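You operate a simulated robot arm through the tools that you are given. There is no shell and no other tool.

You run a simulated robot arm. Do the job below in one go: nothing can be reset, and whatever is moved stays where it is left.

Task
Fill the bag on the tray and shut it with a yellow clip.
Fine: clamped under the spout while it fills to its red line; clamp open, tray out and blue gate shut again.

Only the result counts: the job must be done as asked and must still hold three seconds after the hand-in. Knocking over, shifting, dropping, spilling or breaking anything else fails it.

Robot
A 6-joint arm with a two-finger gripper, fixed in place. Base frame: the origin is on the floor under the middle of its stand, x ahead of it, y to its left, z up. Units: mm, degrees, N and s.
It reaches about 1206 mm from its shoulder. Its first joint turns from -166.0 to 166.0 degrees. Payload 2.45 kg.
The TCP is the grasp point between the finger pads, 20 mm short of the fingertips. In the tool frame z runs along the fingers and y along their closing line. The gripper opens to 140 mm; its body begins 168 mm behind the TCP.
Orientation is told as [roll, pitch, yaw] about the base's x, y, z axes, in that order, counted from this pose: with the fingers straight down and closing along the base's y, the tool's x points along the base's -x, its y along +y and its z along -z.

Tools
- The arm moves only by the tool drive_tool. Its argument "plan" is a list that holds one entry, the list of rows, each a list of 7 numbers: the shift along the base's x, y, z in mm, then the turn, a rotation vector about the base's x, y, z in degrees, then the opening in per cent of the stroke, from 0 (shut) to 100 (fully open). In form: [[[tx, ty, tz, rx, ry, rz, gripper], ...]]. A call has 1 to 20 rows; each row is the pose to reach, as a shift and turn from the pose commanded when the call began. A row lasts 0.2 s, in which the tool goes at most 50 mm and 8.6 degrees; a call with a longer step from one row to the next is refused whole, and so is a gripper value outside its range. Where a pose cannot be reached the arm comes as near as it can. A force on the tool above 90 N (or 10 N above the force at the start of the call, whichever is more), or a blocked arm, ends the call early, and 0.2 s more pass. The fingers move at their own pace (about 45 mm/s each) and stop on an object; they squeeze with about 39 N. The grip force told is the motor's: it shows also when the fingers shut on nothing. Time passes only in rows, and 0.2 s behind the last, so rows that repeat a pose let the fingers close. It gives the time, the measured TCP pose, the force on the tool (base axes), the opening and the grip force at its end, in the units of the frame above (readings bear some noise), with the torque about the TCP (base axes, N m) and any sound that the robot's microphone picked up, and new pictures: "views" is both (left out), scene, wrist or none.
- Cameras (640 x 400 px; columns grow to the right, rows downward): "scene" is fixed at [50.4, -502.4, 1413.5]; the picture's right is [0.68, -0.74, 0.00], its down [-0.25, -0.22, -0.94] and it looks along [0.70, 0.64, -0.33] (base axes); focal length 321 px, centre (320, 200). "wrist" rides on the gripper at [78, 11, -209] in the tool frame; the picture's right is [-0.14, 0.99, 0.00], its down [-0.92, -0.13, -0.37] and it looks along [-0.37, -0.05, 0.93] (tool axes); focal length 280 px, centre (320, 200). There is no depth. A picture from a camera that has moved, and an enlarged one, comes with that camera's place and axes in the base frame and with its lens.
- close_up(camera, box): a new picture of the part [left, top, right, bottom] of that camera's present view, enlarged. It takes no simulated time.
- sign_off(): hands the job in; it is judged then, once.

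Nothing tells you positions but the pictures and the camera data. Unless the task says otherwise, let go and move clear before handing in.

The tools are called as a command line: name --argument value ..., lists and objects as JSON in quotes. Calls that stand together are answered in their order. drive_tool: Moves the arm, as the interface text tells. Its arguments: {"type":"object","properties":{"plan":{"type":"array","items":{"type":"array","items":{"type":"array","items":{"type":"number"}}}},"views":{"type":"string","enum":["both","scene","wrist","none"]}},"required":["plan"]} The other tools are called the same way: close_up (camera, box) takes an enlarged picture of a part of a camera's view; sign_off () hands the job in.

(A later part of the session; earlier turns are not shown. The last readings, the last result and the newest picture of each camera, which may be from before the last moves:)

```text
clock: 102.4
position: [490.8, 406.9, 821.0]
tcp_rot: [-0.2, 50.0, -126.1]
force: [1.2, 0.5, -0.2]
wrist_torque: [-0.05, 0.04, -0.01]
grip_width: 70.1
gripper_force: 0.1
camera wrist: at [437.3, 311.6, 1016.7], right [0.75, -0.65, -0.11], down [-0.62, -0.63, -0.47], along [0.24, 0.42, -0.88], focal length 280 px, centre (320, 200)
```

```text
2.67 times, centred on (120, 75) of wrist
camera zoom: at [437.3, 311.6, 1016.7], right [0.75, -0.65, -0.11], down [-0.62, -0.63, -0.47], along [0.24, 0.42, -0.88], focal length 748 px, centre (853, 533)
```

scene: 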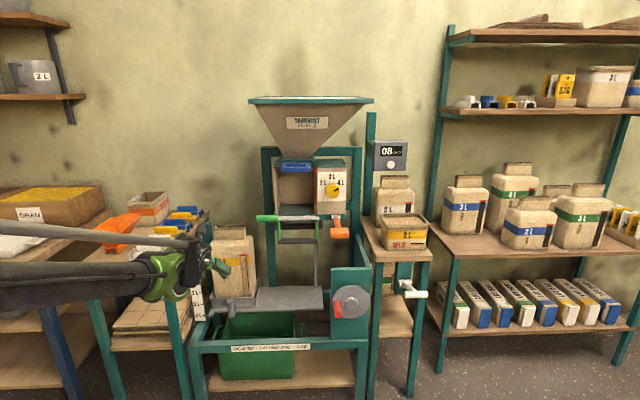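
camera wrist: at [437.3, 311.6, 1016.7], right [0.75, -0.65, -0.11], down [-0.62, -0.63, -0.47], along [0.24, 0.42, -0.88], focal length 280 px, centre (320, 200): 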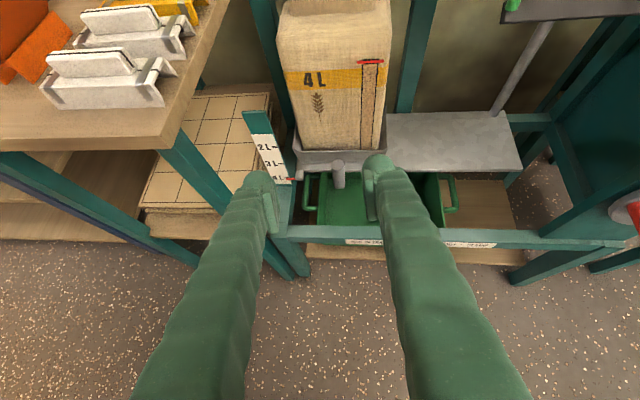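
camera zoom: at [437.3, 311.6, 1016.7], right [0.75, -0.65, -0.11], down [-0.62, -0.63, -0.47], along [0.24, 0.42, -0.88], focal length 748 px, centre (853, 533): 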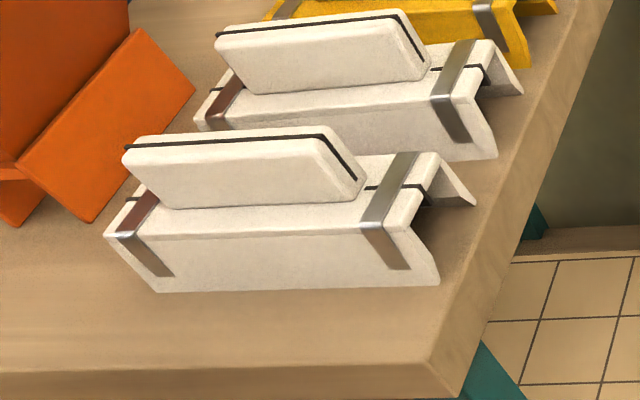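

The tray is out with the full bag. I can see the clips are two spring-held halves with a pair of top tabs to grip. I'll rise and turn the tool to point straight down with its fingers closing along the depth direction, across the clip tabs.

drive_tool --plan '[[[0, 0, 24, -4.5, -0.4, 6.3, 50], [0, 0, 48, -9.0, -0.7, 12.6, 50], [0, 0, 72, -13.5, -1.1, 18.9, 50], [0, 0, 96, -18.0, -1.4, 25.2, 50], [0, 5, 120, -22.5, -1.8, 31.5, 50], [0, 10, 144, -27.0, -2.2, 37.8, 50], [0, 20, 168, -31.5, -2.5, 44.0, 50], [0, 30, 192, -36.0, -2.9, 50.3, 50], [0, 45, 216, -40.5, -3.2, 56.6, 50], [0, 60, 240, -45.0, -3.6, 62.9, 50], [0, 80, 260, -49.5, -3.9, 69.2, 50], [0, 100, 275, -54.0, -4.3, 75.5, 50], [0, 100, 275, -54.0, -4.3, 75.5, 50]]]' --views "both"

```text
clock: 105.2
position: [490.3, 505.4, 1095.7]
tcp_rot: [-0.1, -0.1, -45.0]
force: [0.0, 0.7, -0.1]
wrist_torque: [0.0, 0.0, 0.01]
grip_width: 70.0
gripper_force: 0.0
camera wrist: at [443.6, 570.3, 1305.9], right [0.8, 0.6, 0.0], down [0.56, -0.74, 0.37], along [0.22, -0.3, -0.93], focal length 280 px, centre (320, 200)
```

scene: 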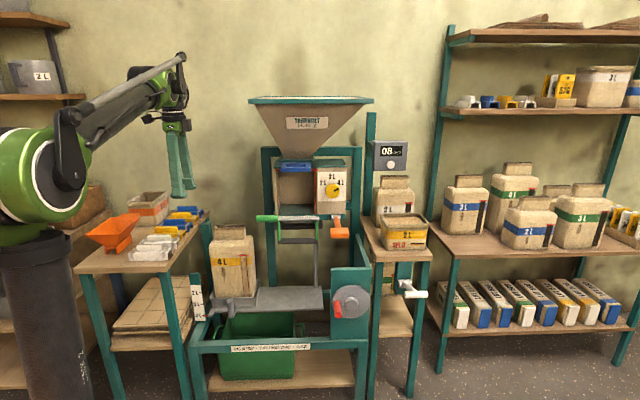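
wrist: 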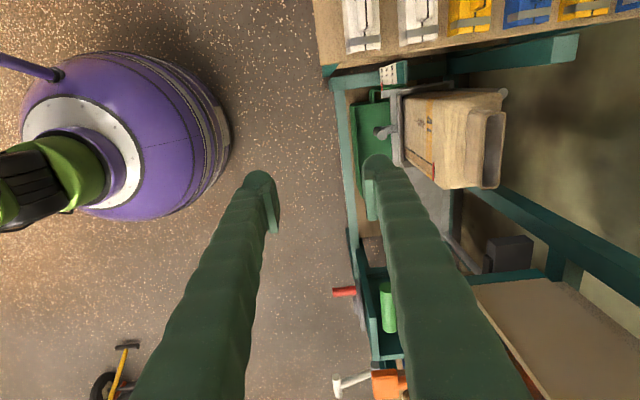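

The tool is now straight down and aligned. I'll move over the nearer yellow clip for a close look from above.

drive_tool --plan '[[[3, 38, -4, 0, 0, 0, 50], [6, 76, -8, 0, 0, 0, 50], [9, 114, -12, 0, 0, 0, 50], [12, 152, -16, 0, 0, 0, 50], [15, 190, -20, 0, 0, 0, 50], [18, 230, -25, 0, 0, 0, 50], [18, 230, -25, 0, 0, 0, 50]]]' --views "both"

close_up --camera "wrist" --box '[200, 60, 480, 260]'

close_up --camera "scene" --box '[110, 180, 230, 270]'

```text
clock: 106.8
position: [506.0, 735.3, 1073.1]
tcp_rot: [-0.1, -0.1, -45.0]
force: [0.3, -0.3, -0.3]
wrist_torque: [0.01, 0.0, -0.01]
grip_width: 70.1
gripper_force: 0.0
camera wrist: at [460.7, 800.1, 1282.0], right [0.8, 0.6, 0.0], down [0.56, -0.74, 0.37], along [0.22, -0.3, -0.93], focal length 280 px, centre (320, 200)
```

scene: 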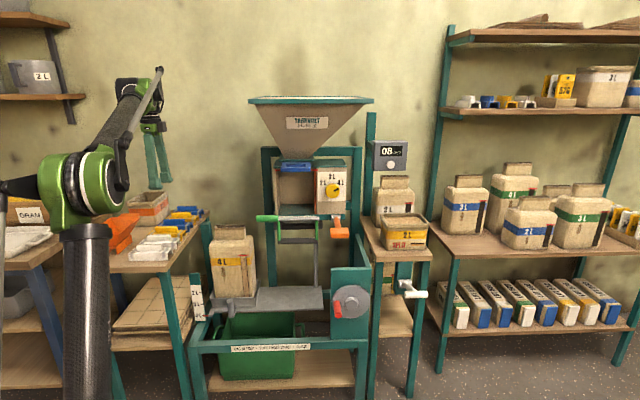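
wrist: 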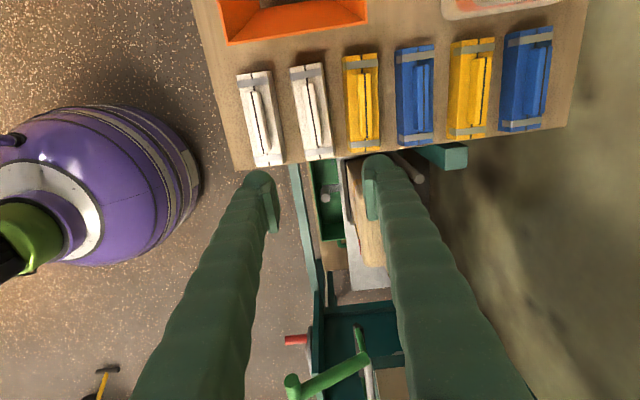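

```text
2.00 times, centred on (340, 160) of wrist
camera zoom: at [460.7, 800.1, 1282.0], right [0.8, 0.6, 0.0], down [0.56, -0.74, 0.37], along [0.22, -0.3, -0.93], focal length 561 px, centre (280, 280)
```

zoom: 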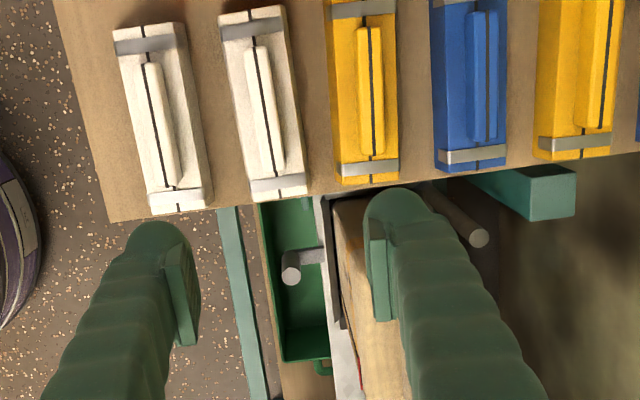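

```text
4.44 times, centred on (170, 225) of scene
camera zoom: at [50.4, -502.4, 1413.5], right [0.68, -0.74, 0.0], down [-0.25, -0.22, -0.94], along [0.7, 0.64, -0.33], focal length 1427 px, centre (987, 89)
```

zoom: 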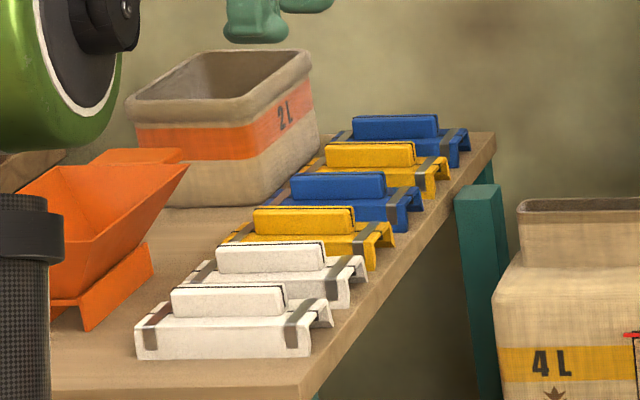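

From the two views the nearer yellow clip's tabs are centred at about (530, 817), top z about 846, lying along the machine's lateral axis. I'll move above it at a safe height and re-check.

drive_tool --plan '[[[5, 18, -30, 0, 0, 0, 40], [10, 36, -60, 0, 0, 0, 40], [15, 54, -90, 0, 0, 0, 40], [20, 70, -120, 0, 0, 0, 40], [24, 82, -143, 0, 0, 0, 40], [24, 82, -143, 0, 0, 0, 40]]]' --views "both"

close_up --camera "wrist" --box '[220, 100, 420, 260]'

close_up --camera "scene" --box '[110, 180, 230, 270]'

```text
clock: 108.2
position: [533.7, 817.4, 927.6]
tcp_rot: [-0.2, -0.1, -44.9]
force: [0.4, -0.8, -0.3]
wrist_torque: [0.0, 0.01, -0.02]
grip_width: 55.9
gripper_force: 0.0
camera wrist: at [487.3, 881.4, 1136.9], right [0.8, 0.6, 0.0], down [0.56, -0.74, 0.37], along [0.22, -0.3, -0.93], focal length 280 px, centre (320, 200)
```

scene: 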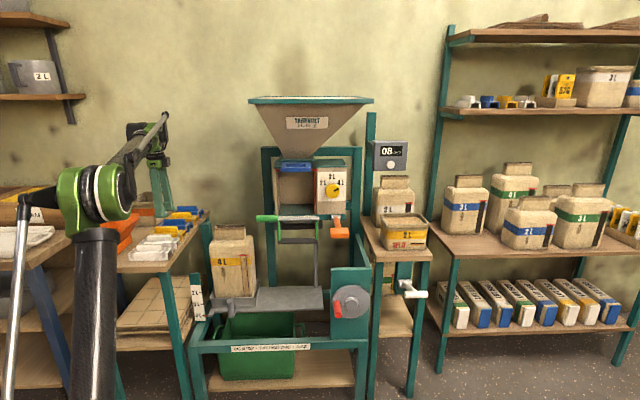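
wrist: 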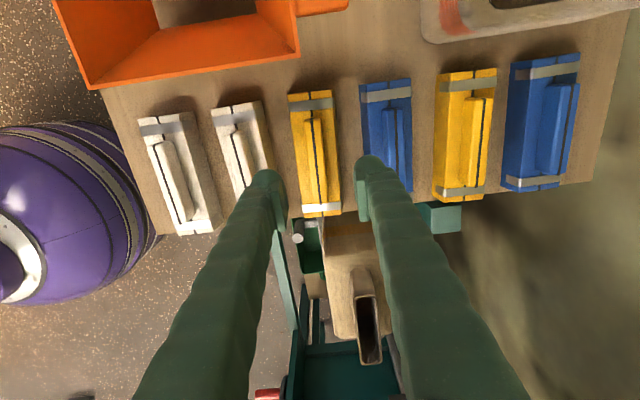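

```text
2.50 times, centred on (320, 180) of wrist
camera zoom: at [487.3, 881.4, 1136.9], right [0.8, 0.6, 0.0], down [0.56, -0.74, 0.37], along [0.22, -0.3, -0.93], focal length 701 px, centre (320, 250)
```

zoom: 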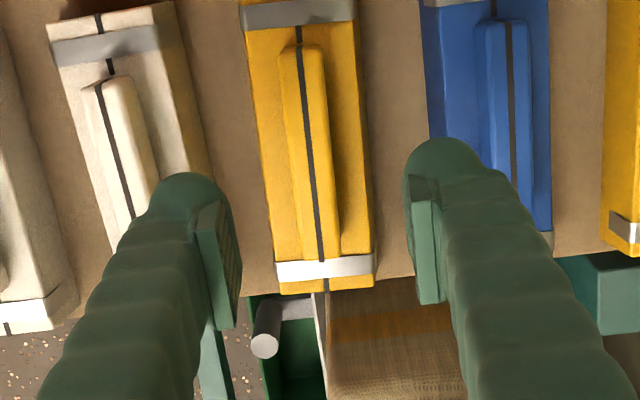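

```text
4.44 times, centred on (170, 225) of scene
camera zoom: at [50.4, -502.4, 1413.5], right [0.68, -0.74, 0.0], down [-0.25, -0.22, -0.94], along [0.7, 0.64, -0.33], focal length 1427 px, centre (987, 89)
```

zoom: 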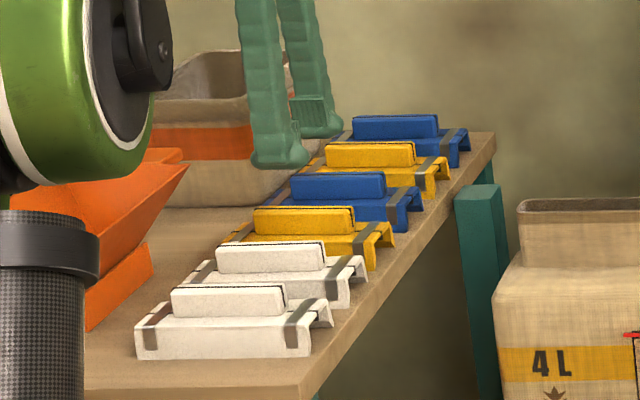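

The tab sits centred between the fingers in the closing direction. I'll shift a few millimetres along it and lower to just above the tabs to check the height.

drive_tool --plan '[[[-2, 2, -15, 0, 0, 0, 40], [-4.5, 4.5, -30, 0, 0, 0, 40], [-4.5, 4.5, -42, 0, 0, 0, 40], [-4.5, 4.5, -52, 0, 0, 0, 40], [-4.5, 4.5, -58, 0, 0, 0, 40], [-4.5, 4.5, -58, 0, 0, 0, 40]]]' --views "both"

close_up --camera "wrist" --box '[240, 100, 400, 240]'

close_up --camera "scene" --box '[120, 195, 220, 265]'

```text
clock: 109.6
position: [528.6, 824.0, 869.6]
tcp_rot: [0.0, 0.0, -45.0]
force: [-0.3, -0.4, -0.1]
wrist_torque: [0.0, 0.0, 0.01]
grip_width: 56.2
gripper_force: 0.1
camera wrist: at [482.6, 886.3, 1078.5], right [0.8, 0.6, 0.0], down [0.56, -0.74, 0.37], along [0.22, -0.3, -0.93], focal length 280 px, centre (320, 200)
```

scene: 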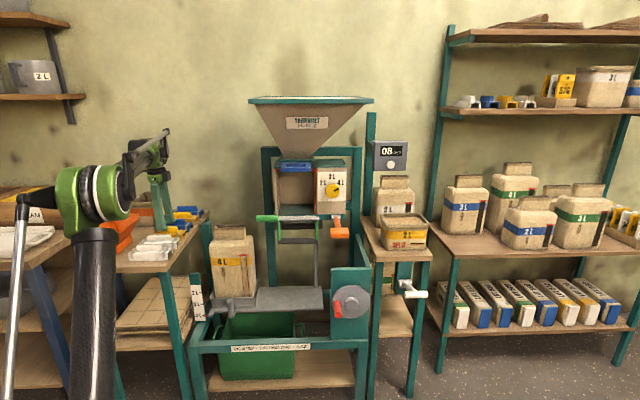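
wrist: 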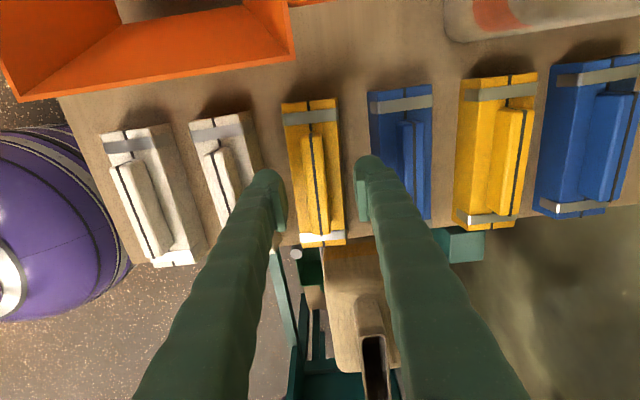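

```text
2.86 times, centred on (320, 170) of wrist
camera zoom: at [482.6, 886.3, 1078.5], right [0.8, 0.6, 0.0], down [0.56, -0.74, 0.37], along [0.22, -0.3, -0.93], focal length 801 px, centre (320, 286)
```

zoom: 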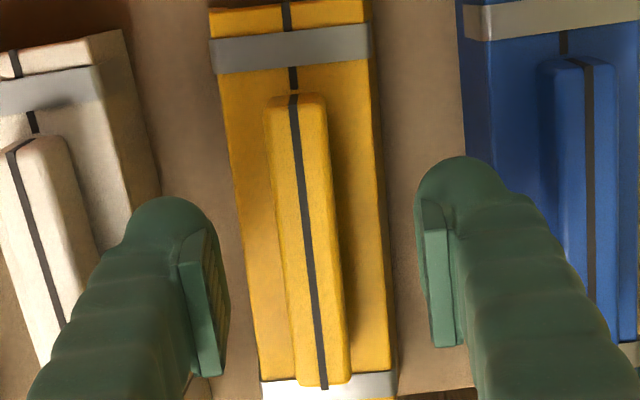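

```text
5.71 times, centred on (170, 230) of scene
camera zoom: at [50.4, -502.4, 1413.5], right [0.68, -0.74, 0.0], down [-0.25, -0.22, -0.94], along [0.7, 0.64, -0.33], focal length 1835 px, centre (1177, 29)
```

zoom: 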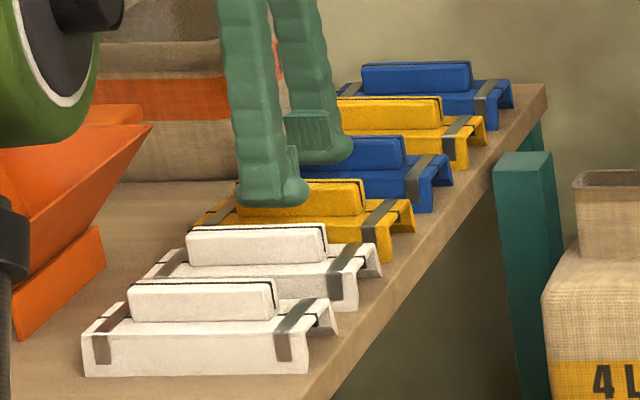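

The fingertips are about level with the tab tops. I'll shift 1–2 mm and lower along both sides of the tabs in small steps.

drive_tool --plan '[[[-1, -1, -4, 0, 0, 0, 40], [-1.2, -1.2, -9, 0, 0, 0, 40], [-1.2, -1.2, -14, 0, 0, 0, 40], [-1.2, -1.2, -18, 0, 0, 0, 40], [-1.2, -1.2, -18, 0, 0, 0, 40]]]' --views "both"

close_up --camera "wrist" --box '[240, 100, 400, 240]'

close_up --camera "scene" --box '[130, 200, 210, 256]'

```text
clock: 110.8
position: [527.4, 821.2, 852.9]
tcp_rot: [-0.1, 0.0, -45.1]
force: [0.3, 0.5, 0.8]
wrist_torque: [0.02, 0.0, -0.04]
grip_width: 55.9
gripper_force: 0.1
camera wrist: at [480.3, 885.6, 1062.0], right [0.8, 0.6, 0.0], down [0.56, -0.74, 0.37], along [0.22, -0.3, -0.93], focal length 280 px, centre (320, 200)
```

scene: 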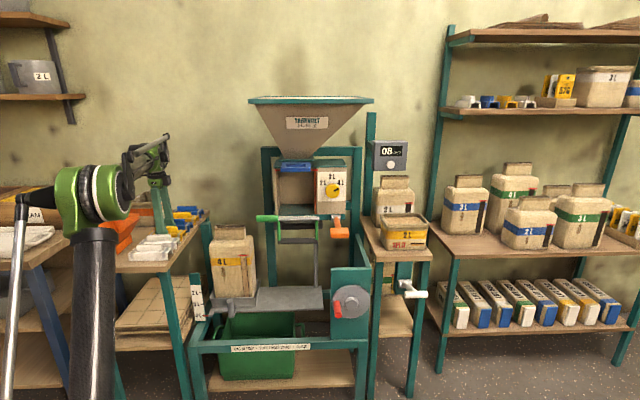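
wrist: 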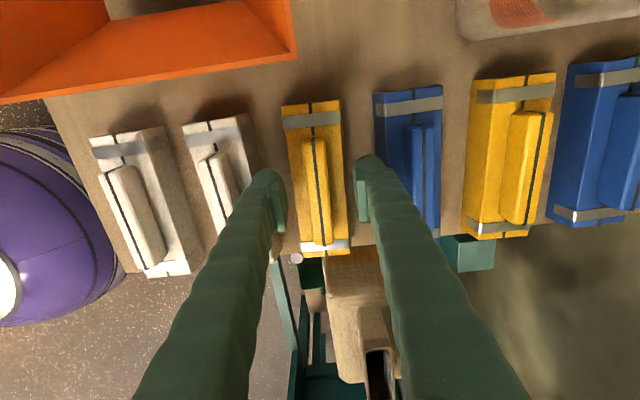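

```text
2.86 times, centred on (320, 170) of wrist
camera zoom: at [480.3, 885.6, 1062.0], right [0.8, 0.6, 0.0], down [0.56, -0.74, 0.37], along [0.22, -0.3, -0.93], focal length 801 px, centre (320, 286)
```

zoom: 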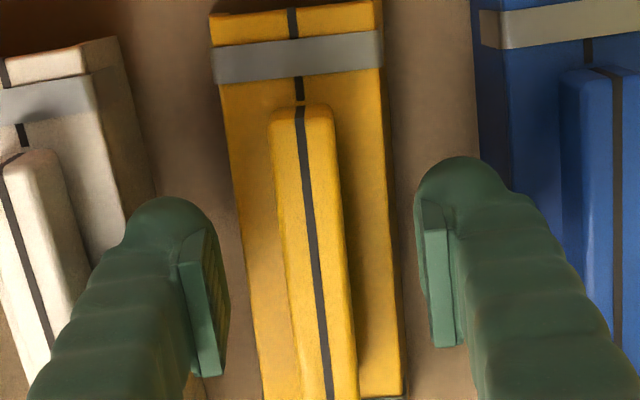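

```text
7.14 times, centred on (170, 228) of scene
camera zoom: at [50.4, -502.4, 1413.5], right [0.68, -0.74, 0.0], down [-0.25, -0.22, -0.94], along [0.7, 0.64, -0.33], focal length 2294 px, centre (1391, 0)
```

zoom: 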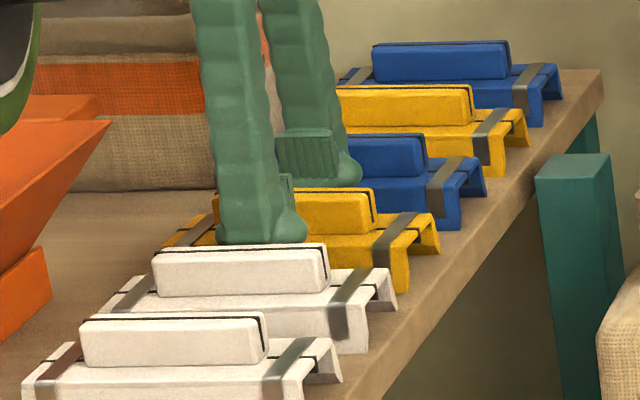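

The tips are beside the tabs about 5 mm above the clip's shoulder. I'll go 3 mm lower and close on the tabs.

drive_tool --plan '[[[0, 0, -3, 0, 0, 0, 40], [0, 0, -3, 0, 0, 0, 25], [0, 0, -3, 0, 0, 0, 10], [0, 0, -3, 0, 0, 0, 5], [0, 0, -3, 0, 0, 0, 0], [0, 0, -3, 0, 0, 0, 0]]]' --views "both"

close_up --camera "wrist" --box '[240, 100, 400, 240]'

close_up --camera "scene" --box '[130, 200, 210, 256]'

```text
clock: 112.2
position: [526.4, 821.8, 849.3]
tcp_rot: [-0.2, 0.0, -45.0]
force: [-0.5, -0.6, 0.4]
wrist_torque: [0.01, 0.01, 0.05]
grip_width: 16.5
gripper_force: 38.9
camera wrist: at [480.7, 885.6, 1059.0], right [0.8, 0.6, 0.0], down [0.56, -0.74, 0.37], along [0.22, -0.3, -0.93], focal length 280 px, centre (320, 200)
```

scene: 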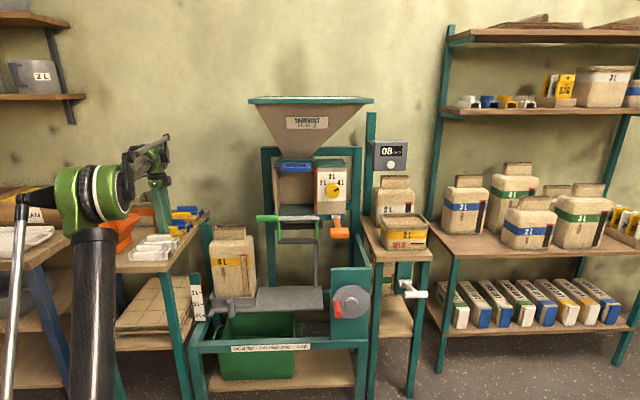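
wrist: 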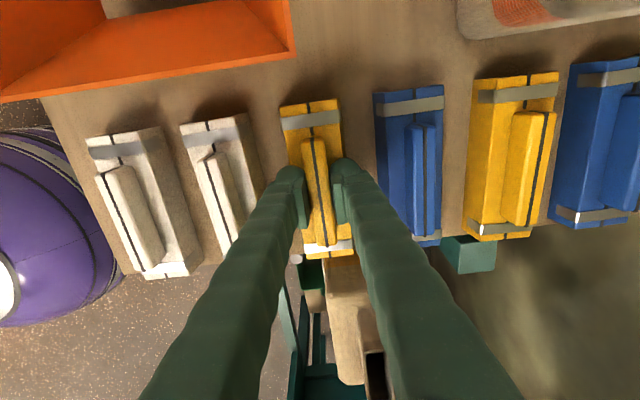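

```text
2.86 times, centred on (320, 170) of wrist
camera zoom: at [480.7, 885.6, 1059.0], right [0.8, 0.6, 0.0], down [0.56, -0.74, 0.37], along [0.22, -0.3, -0.93], focal length 801 px, centre (320, 286)
```

zoom: 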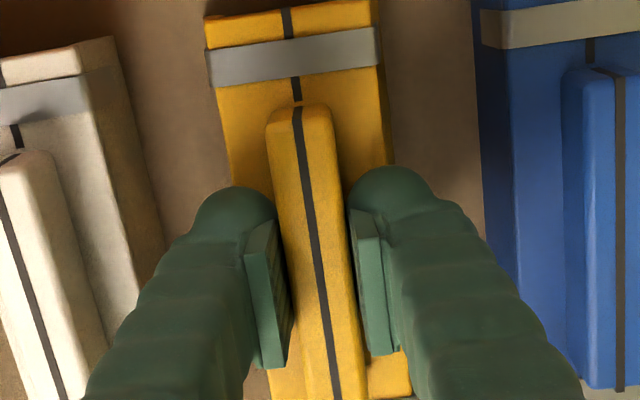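

```text
7.14 times, centred on (170, 228) of scene
camera zoom: at [50.4, -502.4, 1413.5], right [0.68, -0.74, 0.0], down [-0.25, -0.22, -0.94], along [0.7, 0.64, -0.33], focal length 2294 px, centre (1391, 0)
```

zoom: 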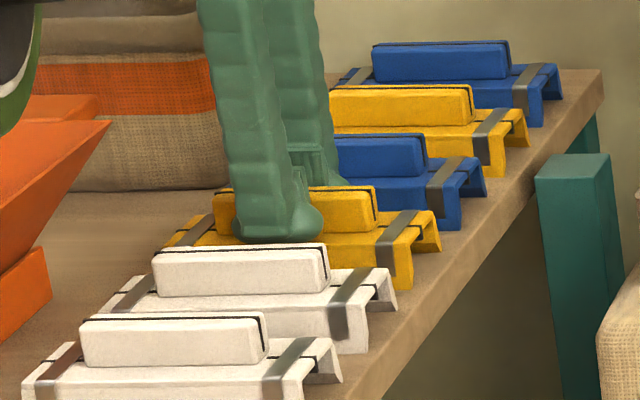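

The tabs are gripped at 16.5 mm. I'll lift straight up and check that the clip comes along cleanly.

drive_tool --plan '[[[0, 0, 5, 0, 0, 0, 0], [0, 0, 12, 0, 0, 0, 0], [0, 0, 22, 0, 0, 0, 0], [0, 0, 35, 0, 0, 0, 0], [0, 0, 50, 0, 0, 0, 0], [0, 0, 70, 0, 0, 0, 0], [0, 0, 90, 0, 0, 0, 0], [0, 0, 115, 0, 0, 0, 0], [0, 0, 140, 0, 0, 0, 0]]]' --views "both"

close_up --camera "scene" --box '[110, 170, 230, 260]'

close_up --camera "wrist" --box '[220, 90, 420, 250]'

```text
clock: 114.2
position: [526.6, 822.0, 989.2]
tcp_rot: [-0.1, 0.0, -45.1]
force: [-0.4, 0.7, -0.8]
wrist_torque: [-0.01, -0.01, 0.0]
grip_width: 16.4
gripper_force: 39.1
camera wrist: at [480.6, 886.8, 1197.4], right [0.8, 0.6, 0.0], down [0.56, -0.74, 0.37], along [0.22, -0.3, -0.93], focal length 280 px, centre (320, 200)
```

scene: 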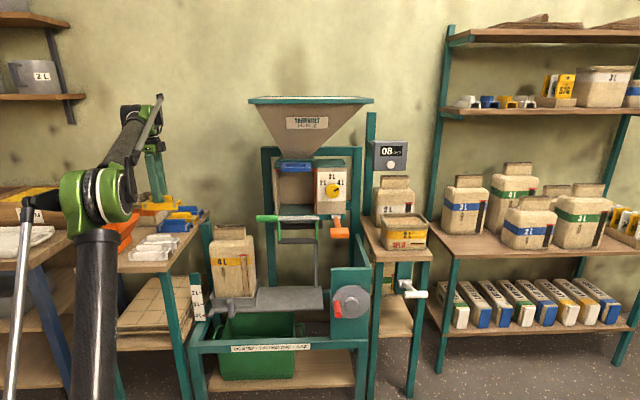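
wrist: 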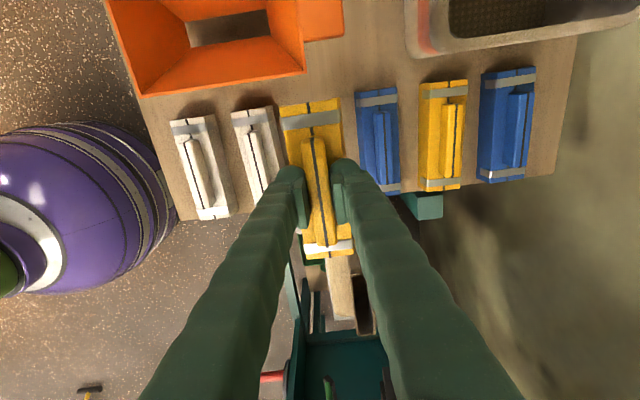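

```text
4.44 times, centred on (170, 215) of scene
camera zoom: at [50.4, -502.4, 1413.5], right [0.68, -0.74, 0.0], down [-0.25, -0.22, -0.94], along [0.7, 0.64, -0.33], focal length 1427 px, centre (987, 133)
```

zoom: 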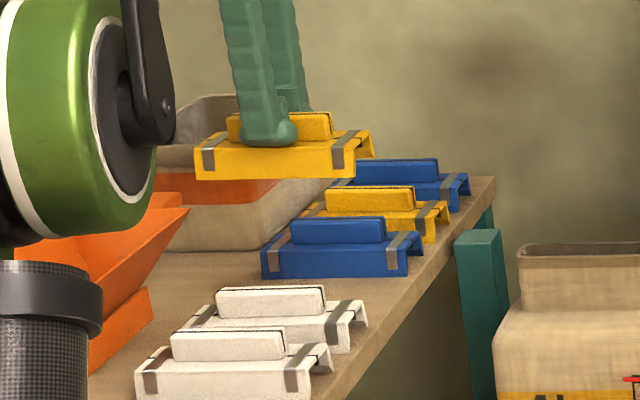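

```text
2.50 times, centred on (320, 170) of wrist
camera zoom: at [480.6, 886.8, 1197.4], right [0.8, 0.6, 0.0], down [0.56, -0.74, 0.37], along [0.22, -0.3, -0.93], focal length 701 px, centre (320, 275)
```

zoom: 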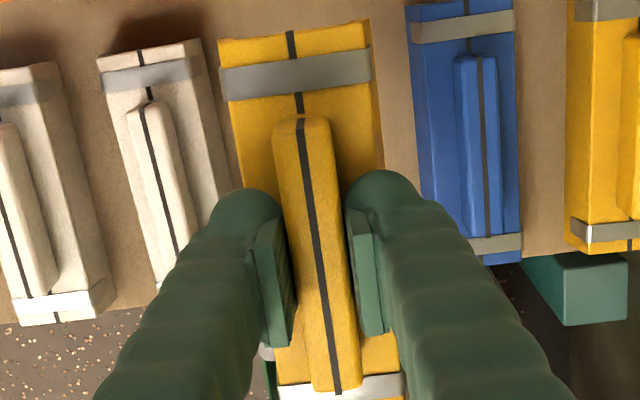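

The yellow clip is held and centred in the gripper. Before going over the bag I'll measure the neck as accurately as I can from both cameras.

close_up --camera "wrist" --box '[290, 240, 410, 340]'

close_up --camera "scene" --box '[195, 215, 275, 265]'

```text
4.00 times, centred on (350, 290) of wrist
camera zoom: at [480.6, 886.8, 1197.4], right [0.8, 0.6, 0.0], down [0.56, -0.74, 0.37], along [0.22, -0.3, -0.93], focal length 1122 px, centre (200, -160)
```

zoom: 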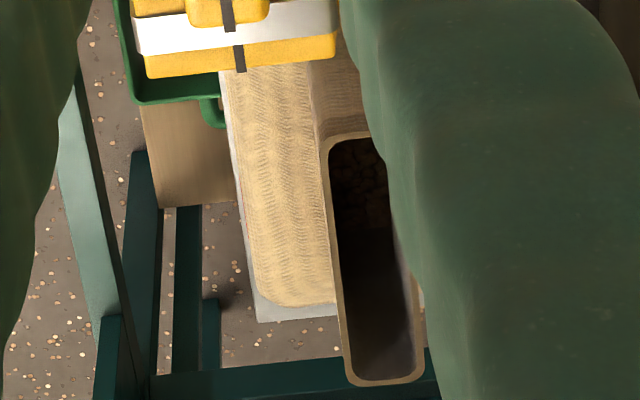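

```text
8.00 times, centred on (235, 240) of scene
camera zoom: at [50.4, -502.4, 1413.5], right [0.68, -0.74, 0.0], down [-0.25, -0.22, -0.94], along [0.7, 0.64, -0.33], focal length 2569 px, centre (1000, -120)
```

zoom: 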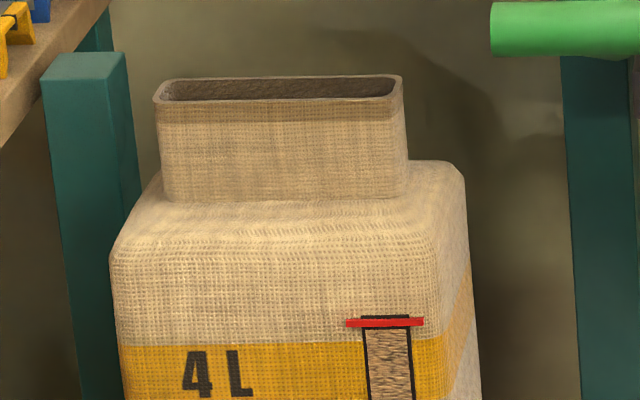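

Using both cameras the neck rim runs from lateral −10 to 116 and depth 976–1007, with its top at z about 835, so its centre is near (738, 664). I'll carry the clip across at a safe height to just above that.

drive_tool --plan '[[[15, -11, 5, 0, 0, 0, 0], [38, -28, 8, 0, 0, 0, 0], [63, -47, 8, 0, 0, 0, 0], [88, -66, 8, 0, 0, 0, 0], [113, -84, 8, 0, 0, 0, 0], [138, -103, 8, 0, 0, 0, 0], [163, -122, 8, 0, 0, 0, 0], [185, -138, 5, 0, 0, 0, 0], [203, -152, 0, 0, 0, 0, 0], [211.6, -158, 0, 0, 0, 0, 0], [211.6, -158, 0, 0, 0, 0, 0]]]' --views "both"

close_up --camera "scene" --box '[185, 170, 285, 270]'

close_up --camera "wrist" --box '[220, 60, 440, 280]'

```text
clock: 116.6
position: [739.3, 666.5, 989.4]
tcp_rot: [0.0, 0.0, -45.0]
force: [0.3, -0.2, -0.2]
wrist_torque: [0.01, 0.02, -0.02]
grip_width: 16.4
gripper_force: 39.2
camera wrist: at [692.8, 728.4, 1198.0], right [0.8, 0.6, 0.0], down [0.56, -0.74, 0.37], along [0.22, -0.3, -0.93], focal length 280 px, centre (320, 200)
```

scene: 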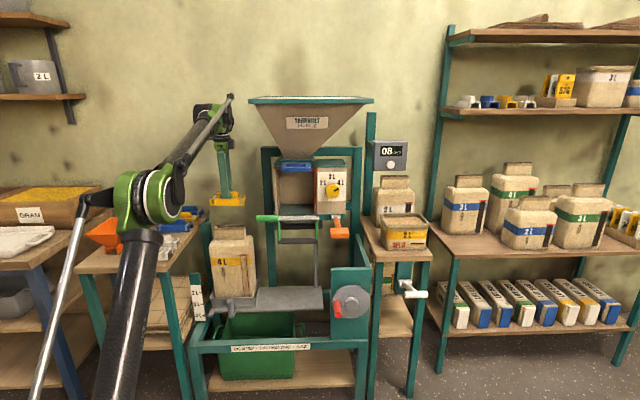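
wrist: 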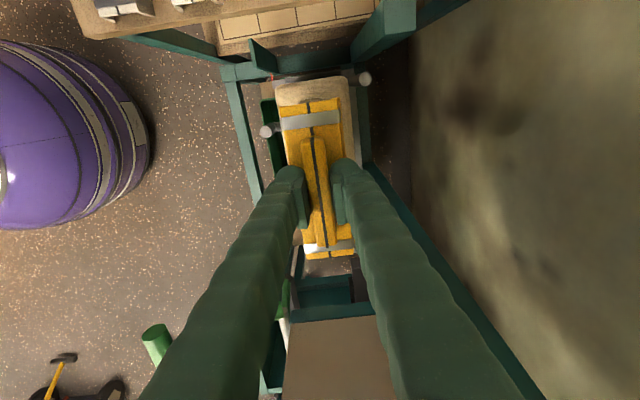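

```text
4.00 times, centred on (235, 220) of scene
camera zoom: at [50.4, -502.4, 1413.5], right [0.68, -0.74, 0.0], down [-0.25, -0.22, -0.94], along [0.7, 0.64, -0.33], focal length 1284 px, centre (660, 120)
```

zoom: 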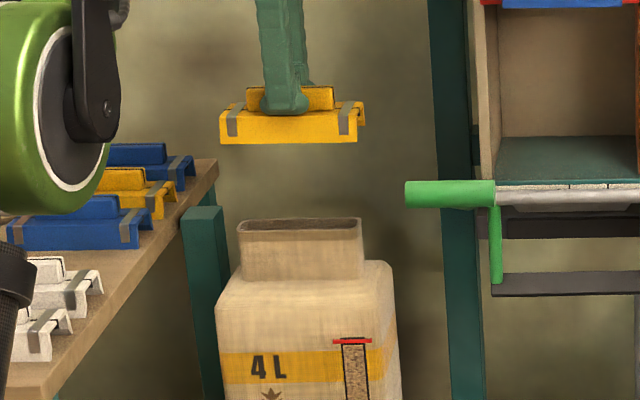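

```text
1.82 times, centred on (330, 170) of wrist
camera zoom: at [692.8, 728.4, 1198.0], right [0.8, 0.6, 0.0], down [0.56, -0.74, 0.37], along [0.22, -0.3, -0.93], focal length 510 px, centre (302, 254)
```

zoom: 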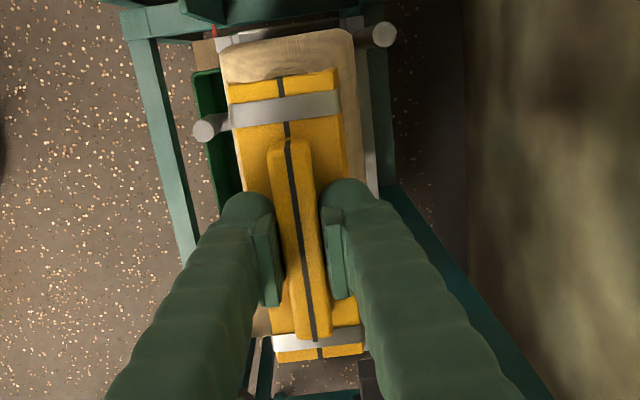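

The clip is in line with the neck sideways and in depth to within a couple of millimetres. I'll trim the position and angle slightly and lower until the skirts are just above the rim.

drive_tool --plan '[[[-1, -1.2, -15, 0, 0, 0.5, 0], [-1, -1.5, -35, 0, 0, 1.2, 0], [-1, -1.5, -55, 0, 0, 1.2, 0], [-1, -1.5, -70, 0, 0, 1.2, 0], [-1, -1.5, -80, 0, 0, 1.2, 0], [-1, -1.5, -80, 0, 0, 1.2, 0]]]' --views "both"

close_up --camera "scene" --box '[195, 195, 275, 265]'

close_up --camera "wrist" --box '[220, 60, 440, 280]'

```text
clock: 118.0
position: [738.4, 661.9, 910.1]
tcp_rot: [-0.1, -0.1, -43.7]
force: [0.8, 0.8, -0.8]
wrist_torque: [-0.01, -0.02, 0.0]
grip_width: 16.7
gripper_force: 39.2
camera wrist: at [690.7, 725.3, 1119.2], right [0.79, 0.62, 0.0], down [0.58, -0.73, 0.37], along [0.23, -0.29, -0.93], focal length 280 px, centre (320, 200)
```

scene: 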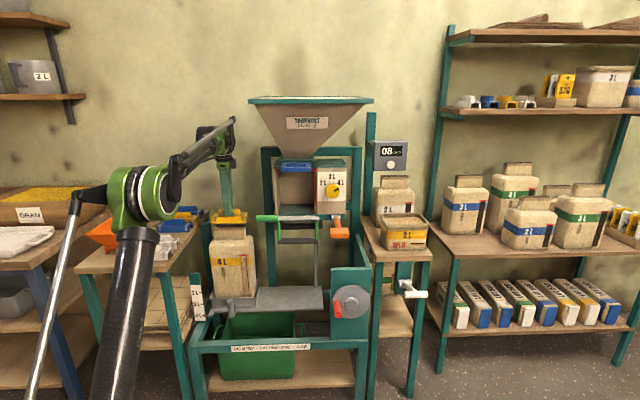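
wrist: 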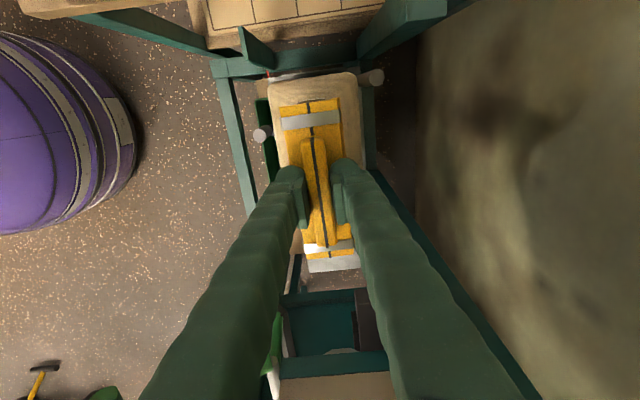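

```text
5.71 times, centred on (235, 230) of scene
camera zoom: at [50.4, -502.4, 1413.5], right [0.68, -0.74, 0.0], down [-0.25, -0.22, -0.94], along [0.7, 0.64, -0.33], focal length 1835 px, centre (806, 29)
```

zoom: 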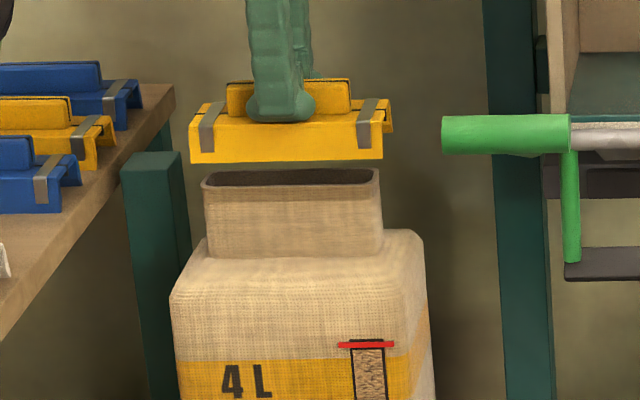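

```text
1.82 times, centred on (330, 170) of wrist
camera zoom: at [690.7, 725.3, 1119.2], right [0.79, 0.62, 0.0], down [0.58, -0.73, 0.37], along [0.23, -0.29, -0.93], focal length 510 px, centre (302, 254)
```

zoom: 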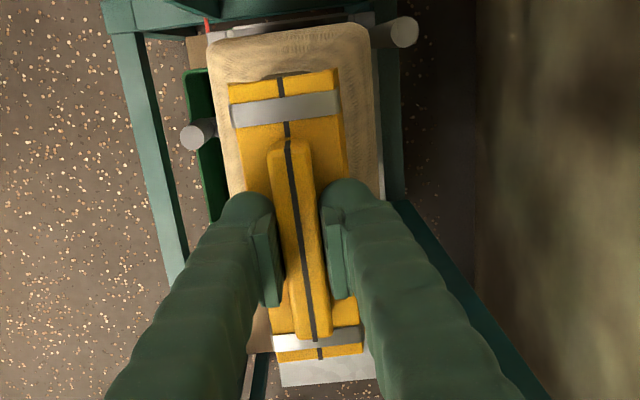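

The clip sits right above the rim, evenly to both sides. I'll lower in small steps, watching the force as the skirts pass over the neck.

drive_tool --plan '[[[0, 0, -6, 0, 0, 0, 0], [0, 0, -12, 0, 0, 0, 0], [0, 0, -18, 0, 0, 0, 0], [0, 0, -24, 0, 0, 0, 0], [0, 0, -30, 0, 0, 0, 0]]]' --views "both"

close_up --camera "scene" --box '[195, 195, 275, 265]'

close_up --camera "wrist" --box '[220, 60, 440, 280]'

```text
clock: 119.2
position: [736.9, 662.4, 880.1]
tcp_rot: [-0.1, 0.0, -43.8]
force: [0.0, 0.4, -0.1]
wrist_torque: [0.02, 0.01, -0.01]
grip_width: 16.3
gripper_force: 38.9
camera wrist: at [689.6, 725.0, 1089.0], right [0.78, 0.62, 0.0], down [0.58, -0.73, 0.37], along [0.23, -0.29, -0.93], focal length 280 px, centre (320, 200)
```

scene: 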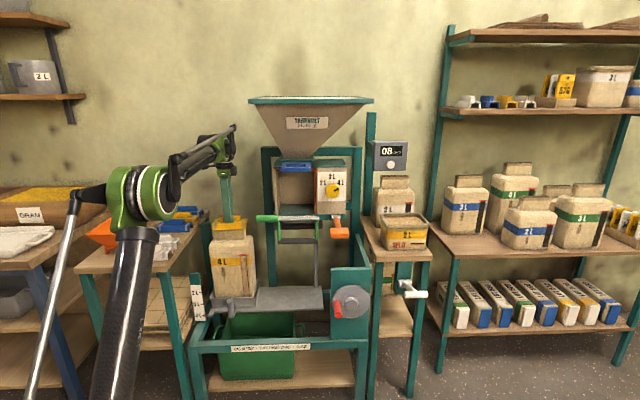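
wrist: 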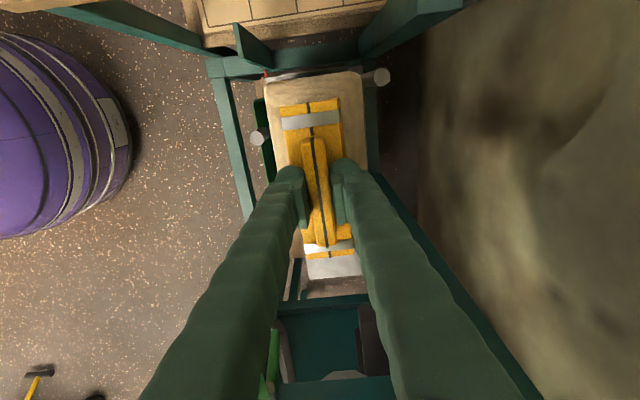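

```text
5.71 times, centred on (235, 230) of scene
camera zoom: at [50.4, -502.4, 1413.5], right [0.68, -0.74, 0.0], down [-0.25, -0.22, -0.94], along [0.7, 0.64, -0.33], focal length 1835 px, centre (806, 29)
```

zoom: 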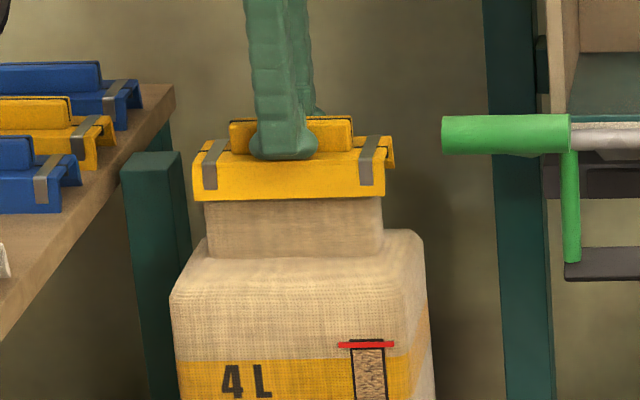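

```text
1.82 times, centred on (330, 170) of wrist
camera zoom: at [689.6, 725.0, 1089.0], right [0.78, 0.62, 0.0], down [0.58, -0.73, 0.37], along [0.23, -0.29, -0.93], focal length 510 px, centre (302, 254)
```

zoom: 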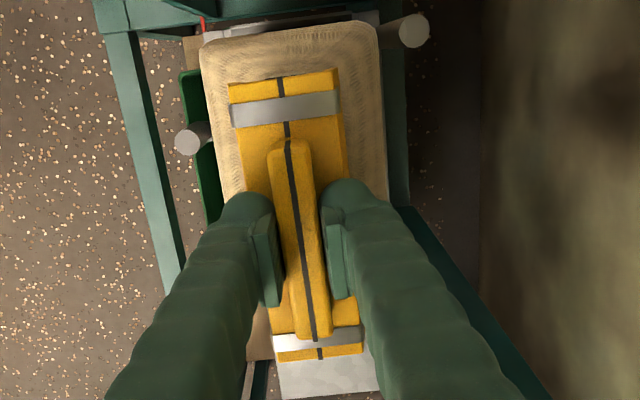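

The skirts are around the neck with no contact force. I'll lower further until the clip seats on the rim.

drive_tool --plan '[[[0, 0, -4, 0, 0, 0, 0], [0, 0, -8, 0, 0, 0, 0], [0, 0, -12, 0, 0, 0, 0], [0, 0, -15, 0, 0, 0, 0]]]' --views "wrist"

close_up --camera "scene" --box '[195, 195, 275, 265]'

```text
clock: 120.2
position: [738.0, 661.8, 864.9]
tcp_rot: [-0.1, 0.1, -43.8]
force: [-0.5, 0.5, -0.6]
wrist_torque: [-0.02, -0.01, 0.01]
grip_width: 16.4
gripper_force: 39.2
camera wrist: at [690.2, 724.8, 1073.3], right [0.79, 0.62, 0.0], down [0.58, -0.73, 0.37], along [0.23, -0.29, -0.93], focal length 280 px, centre (320, 200)
```

wrist: 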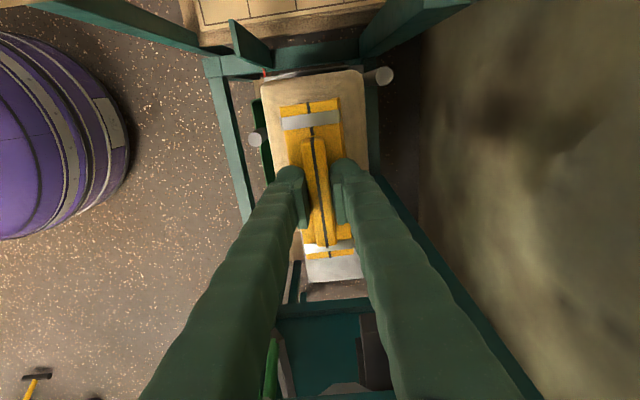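

```text
5.71 times, centred on (235, 230) of scene
camera zoom: at [50.4, -502.4, 1413.5], right [0.68, -0.74, 0.0], down [-0.25, -0.22, -0.94], along [0.7, 0.64, -0.33], focal length 1835 px, centre (806, 29)
```

zoom: 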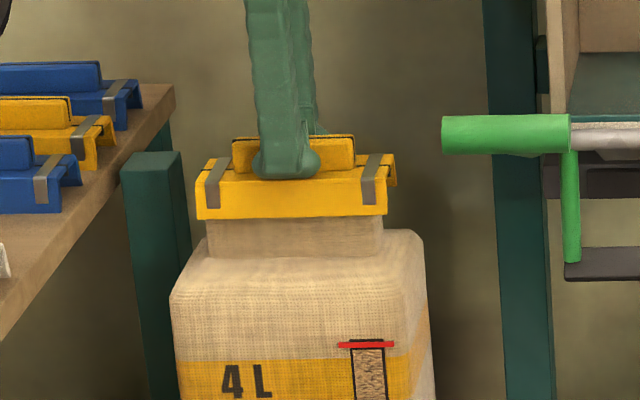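

About 10 mm remain until the clip's roof meets the rim. I'll go down gently and watch for contact.

drive_tool --plan '[[[0, 0, -2, 0, 0, 0, 0], [0, 0, -4, 0, 0, 0, 0], [0, 0, -6, 0, 0, 0, 0], [0, 0, -8, 0, 0, 0, 0]]]' --views "wrist"

close_up --camera "scene" --box '[195, 195, 275, 265]'

```text
clock: 121.2
position: [737.6, 661.3, 858.9]
tcp_rot: [0.0, 0.0, -43.8]
force: [6.4, 5.9, 39.7]
wrist_torque: [0.18, -0.2, 0.01]
grip_width: 16.6
gripper_force: 38.6
camera wrist: at [689.0, 723.9, 1068.5], right [0.79, 0.62, 0.0], down [0.58, -0.73, 0.37], along [0.23, -0.29, -0.93], focal length 280 px, centre (320, 200)
```

wrist: 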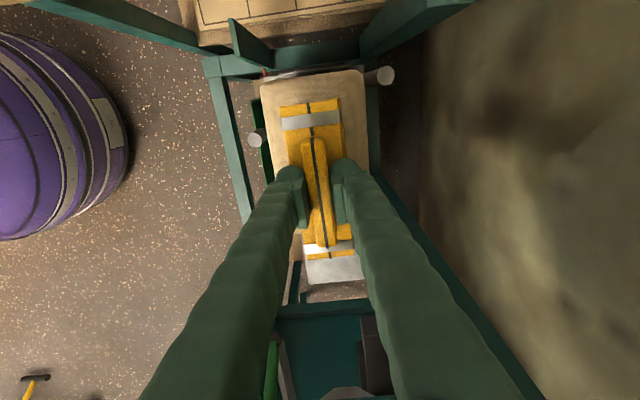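

```text
5.71 times, centred on (235, 230) of scene
camera zoom: at [50.4, -502.4, 1413.5], right [0.68, -0.74, 0.0], down [-0.25, -0.22, -0.94], along [0.7, 0.64, -0.33], focal length 1835 px, centre (806, 29)
```

zoom: 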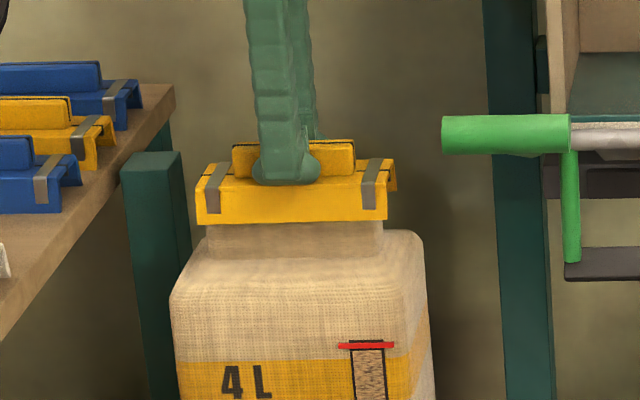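

The clip is seated on the neck (about 40 N of contact). I'll ease off slightly and open the fingers to release it.

drive_tool --plan '[[[0, 0, 1.5, 0, 0, 0, 0], [0, 0, 1.5, 0, 0, 0, 12], [0, 0, 1.5, 0, 0, 0, 20], [0, 0, 1.5, 0, 0, 0, 35], [0, 0, 1.5, 0, 0, 0, 40], [0, 0, 1.5, 0, 0, 0, 40]]]' --views "both"

close_up --camera "scene" --box '[195, 195, 275, 265]'

close_up --camera "wrist" --box '[220, 60, 440, 280]'

```text
clock: 122.6
position: [737.3, 662.4, 859.0]
tcp_rot: [-0.1, 0.0, -43.7]
force: [-3.2, -5.0, 17.4]
wrist_torque: [0.34, -0.33, -0.05]
grip_width: 53.5
gripper_force: 0.0
camera wrist: at [689.2, 724.3, 1068.0], right [0.79, 0.62, 0.0], down [0.58, -0.73, 0.37], along [0.23, -0.29, -0.93], focal length 280 px, centre (320, 200)
```

scene: 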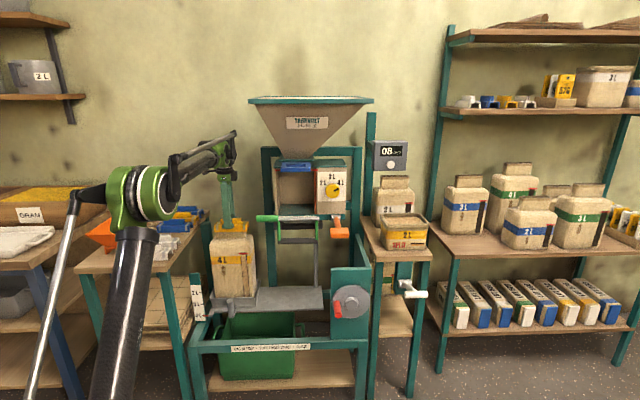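
wrist: 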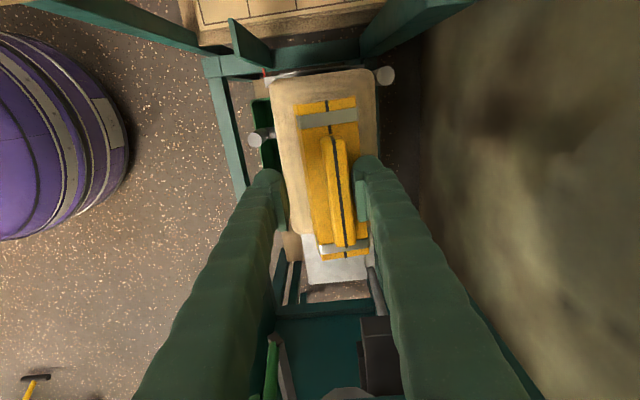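

```text
5.71 times, centred on (235, 230) of scene
camera zoom: at [50.4, -502.4, 1413.5], right [0.68, -0.74, 0.0], down [-0.25, -0.22, -0.94], along [0.7, 0.64, -0.33], focal length 1835 px, centre (806, 29)
```

zoom: 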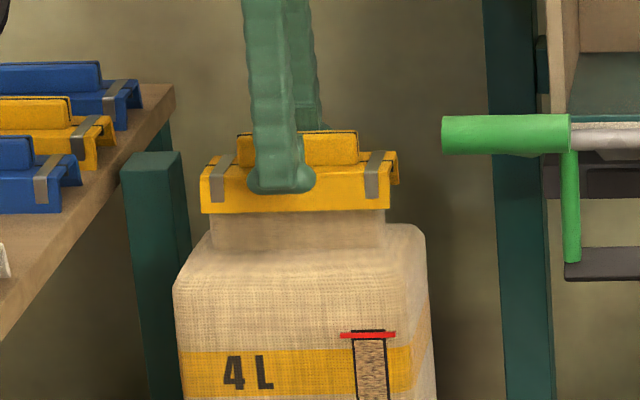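

```text
1.82 times, centred on (330, 170) of wrist
camera zoom: at [689.2, 724.3, 1068.0], right [0.79, 0.62, 0.0], down [0.58, -0.73, 0.37], along [0.23, -0.29, -0.93], focal length 510 px, centre (302, 254)
```

zoom: 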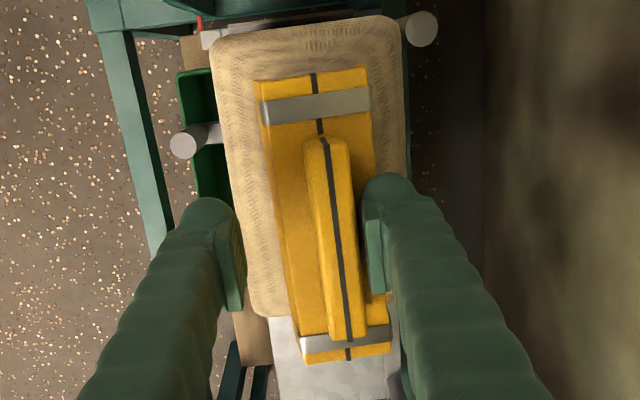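

After opening, the bag and clip seem to have shifted a little away from me relative to the fingers, and there is still a 17 N load. I'll look closely before moving anything.

close_up --camera "scene" --box '[180, 210, 300, 330]'

close_up --camera "wrist" --box '[240, 60, 400, 300]'

close_up --camera "scene" --box '[210, 210, 260, 245]'

```text
3.33 times, centred on (240, 270) of scene
camera zoom: at [50.4, -502.4, 1413.5], right [0.68, -0.74, 0.0], down [-0.25, -0.22, -0.94], along [0.7, 0.64, -0.33], focal length 1070 px, centre (587, -33)
```

zoom: 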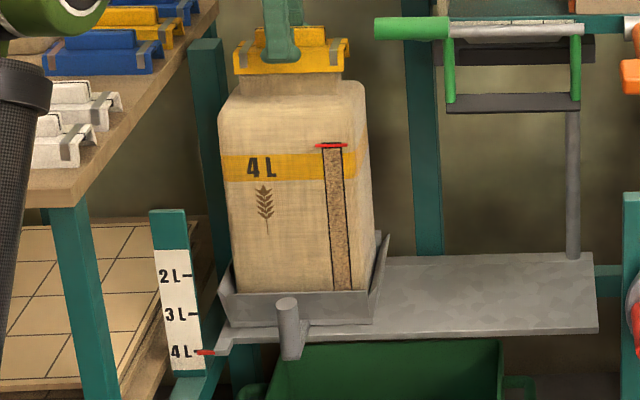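

```text
1.67 times, centred on (320, 180) of wrist
camera zoom: at [689.2, 724.3, 1068.0], right [0.79, 0.62, 0.0], down [0.58, -0.73, 0.37], along [0.23, -0.29, -0.93], focal length 467 px, centre (320, 233)
```

zoom: 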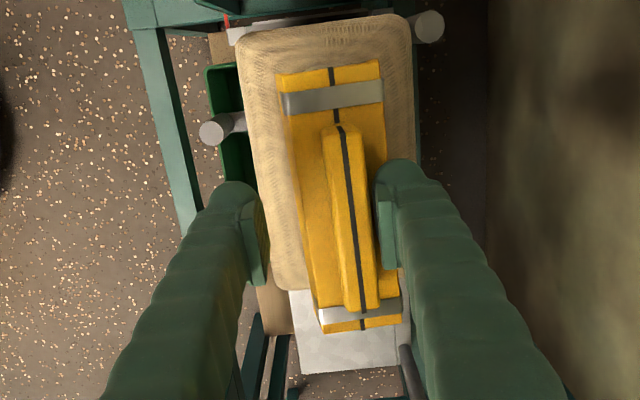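

```text
11.43 times, centred on (235, 228) of scene
camera zoom: at [50.4, -502.4, 1413.5], right [0.68, -0.74, 0.0], down [-0.25, -0.22, -0.94], along [0.7, 0.64, -0.33], focal length 3670 px, centre (1291, -114)
```

zoom: 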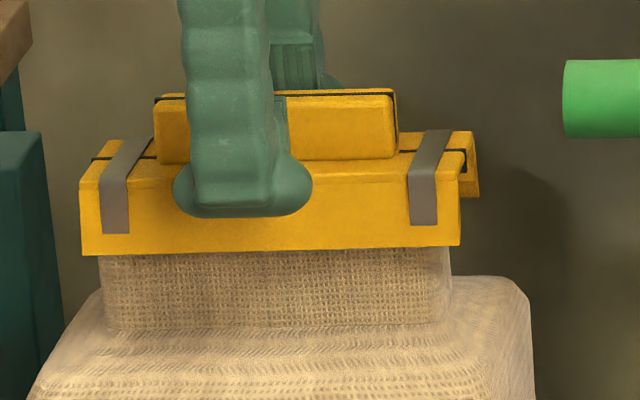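

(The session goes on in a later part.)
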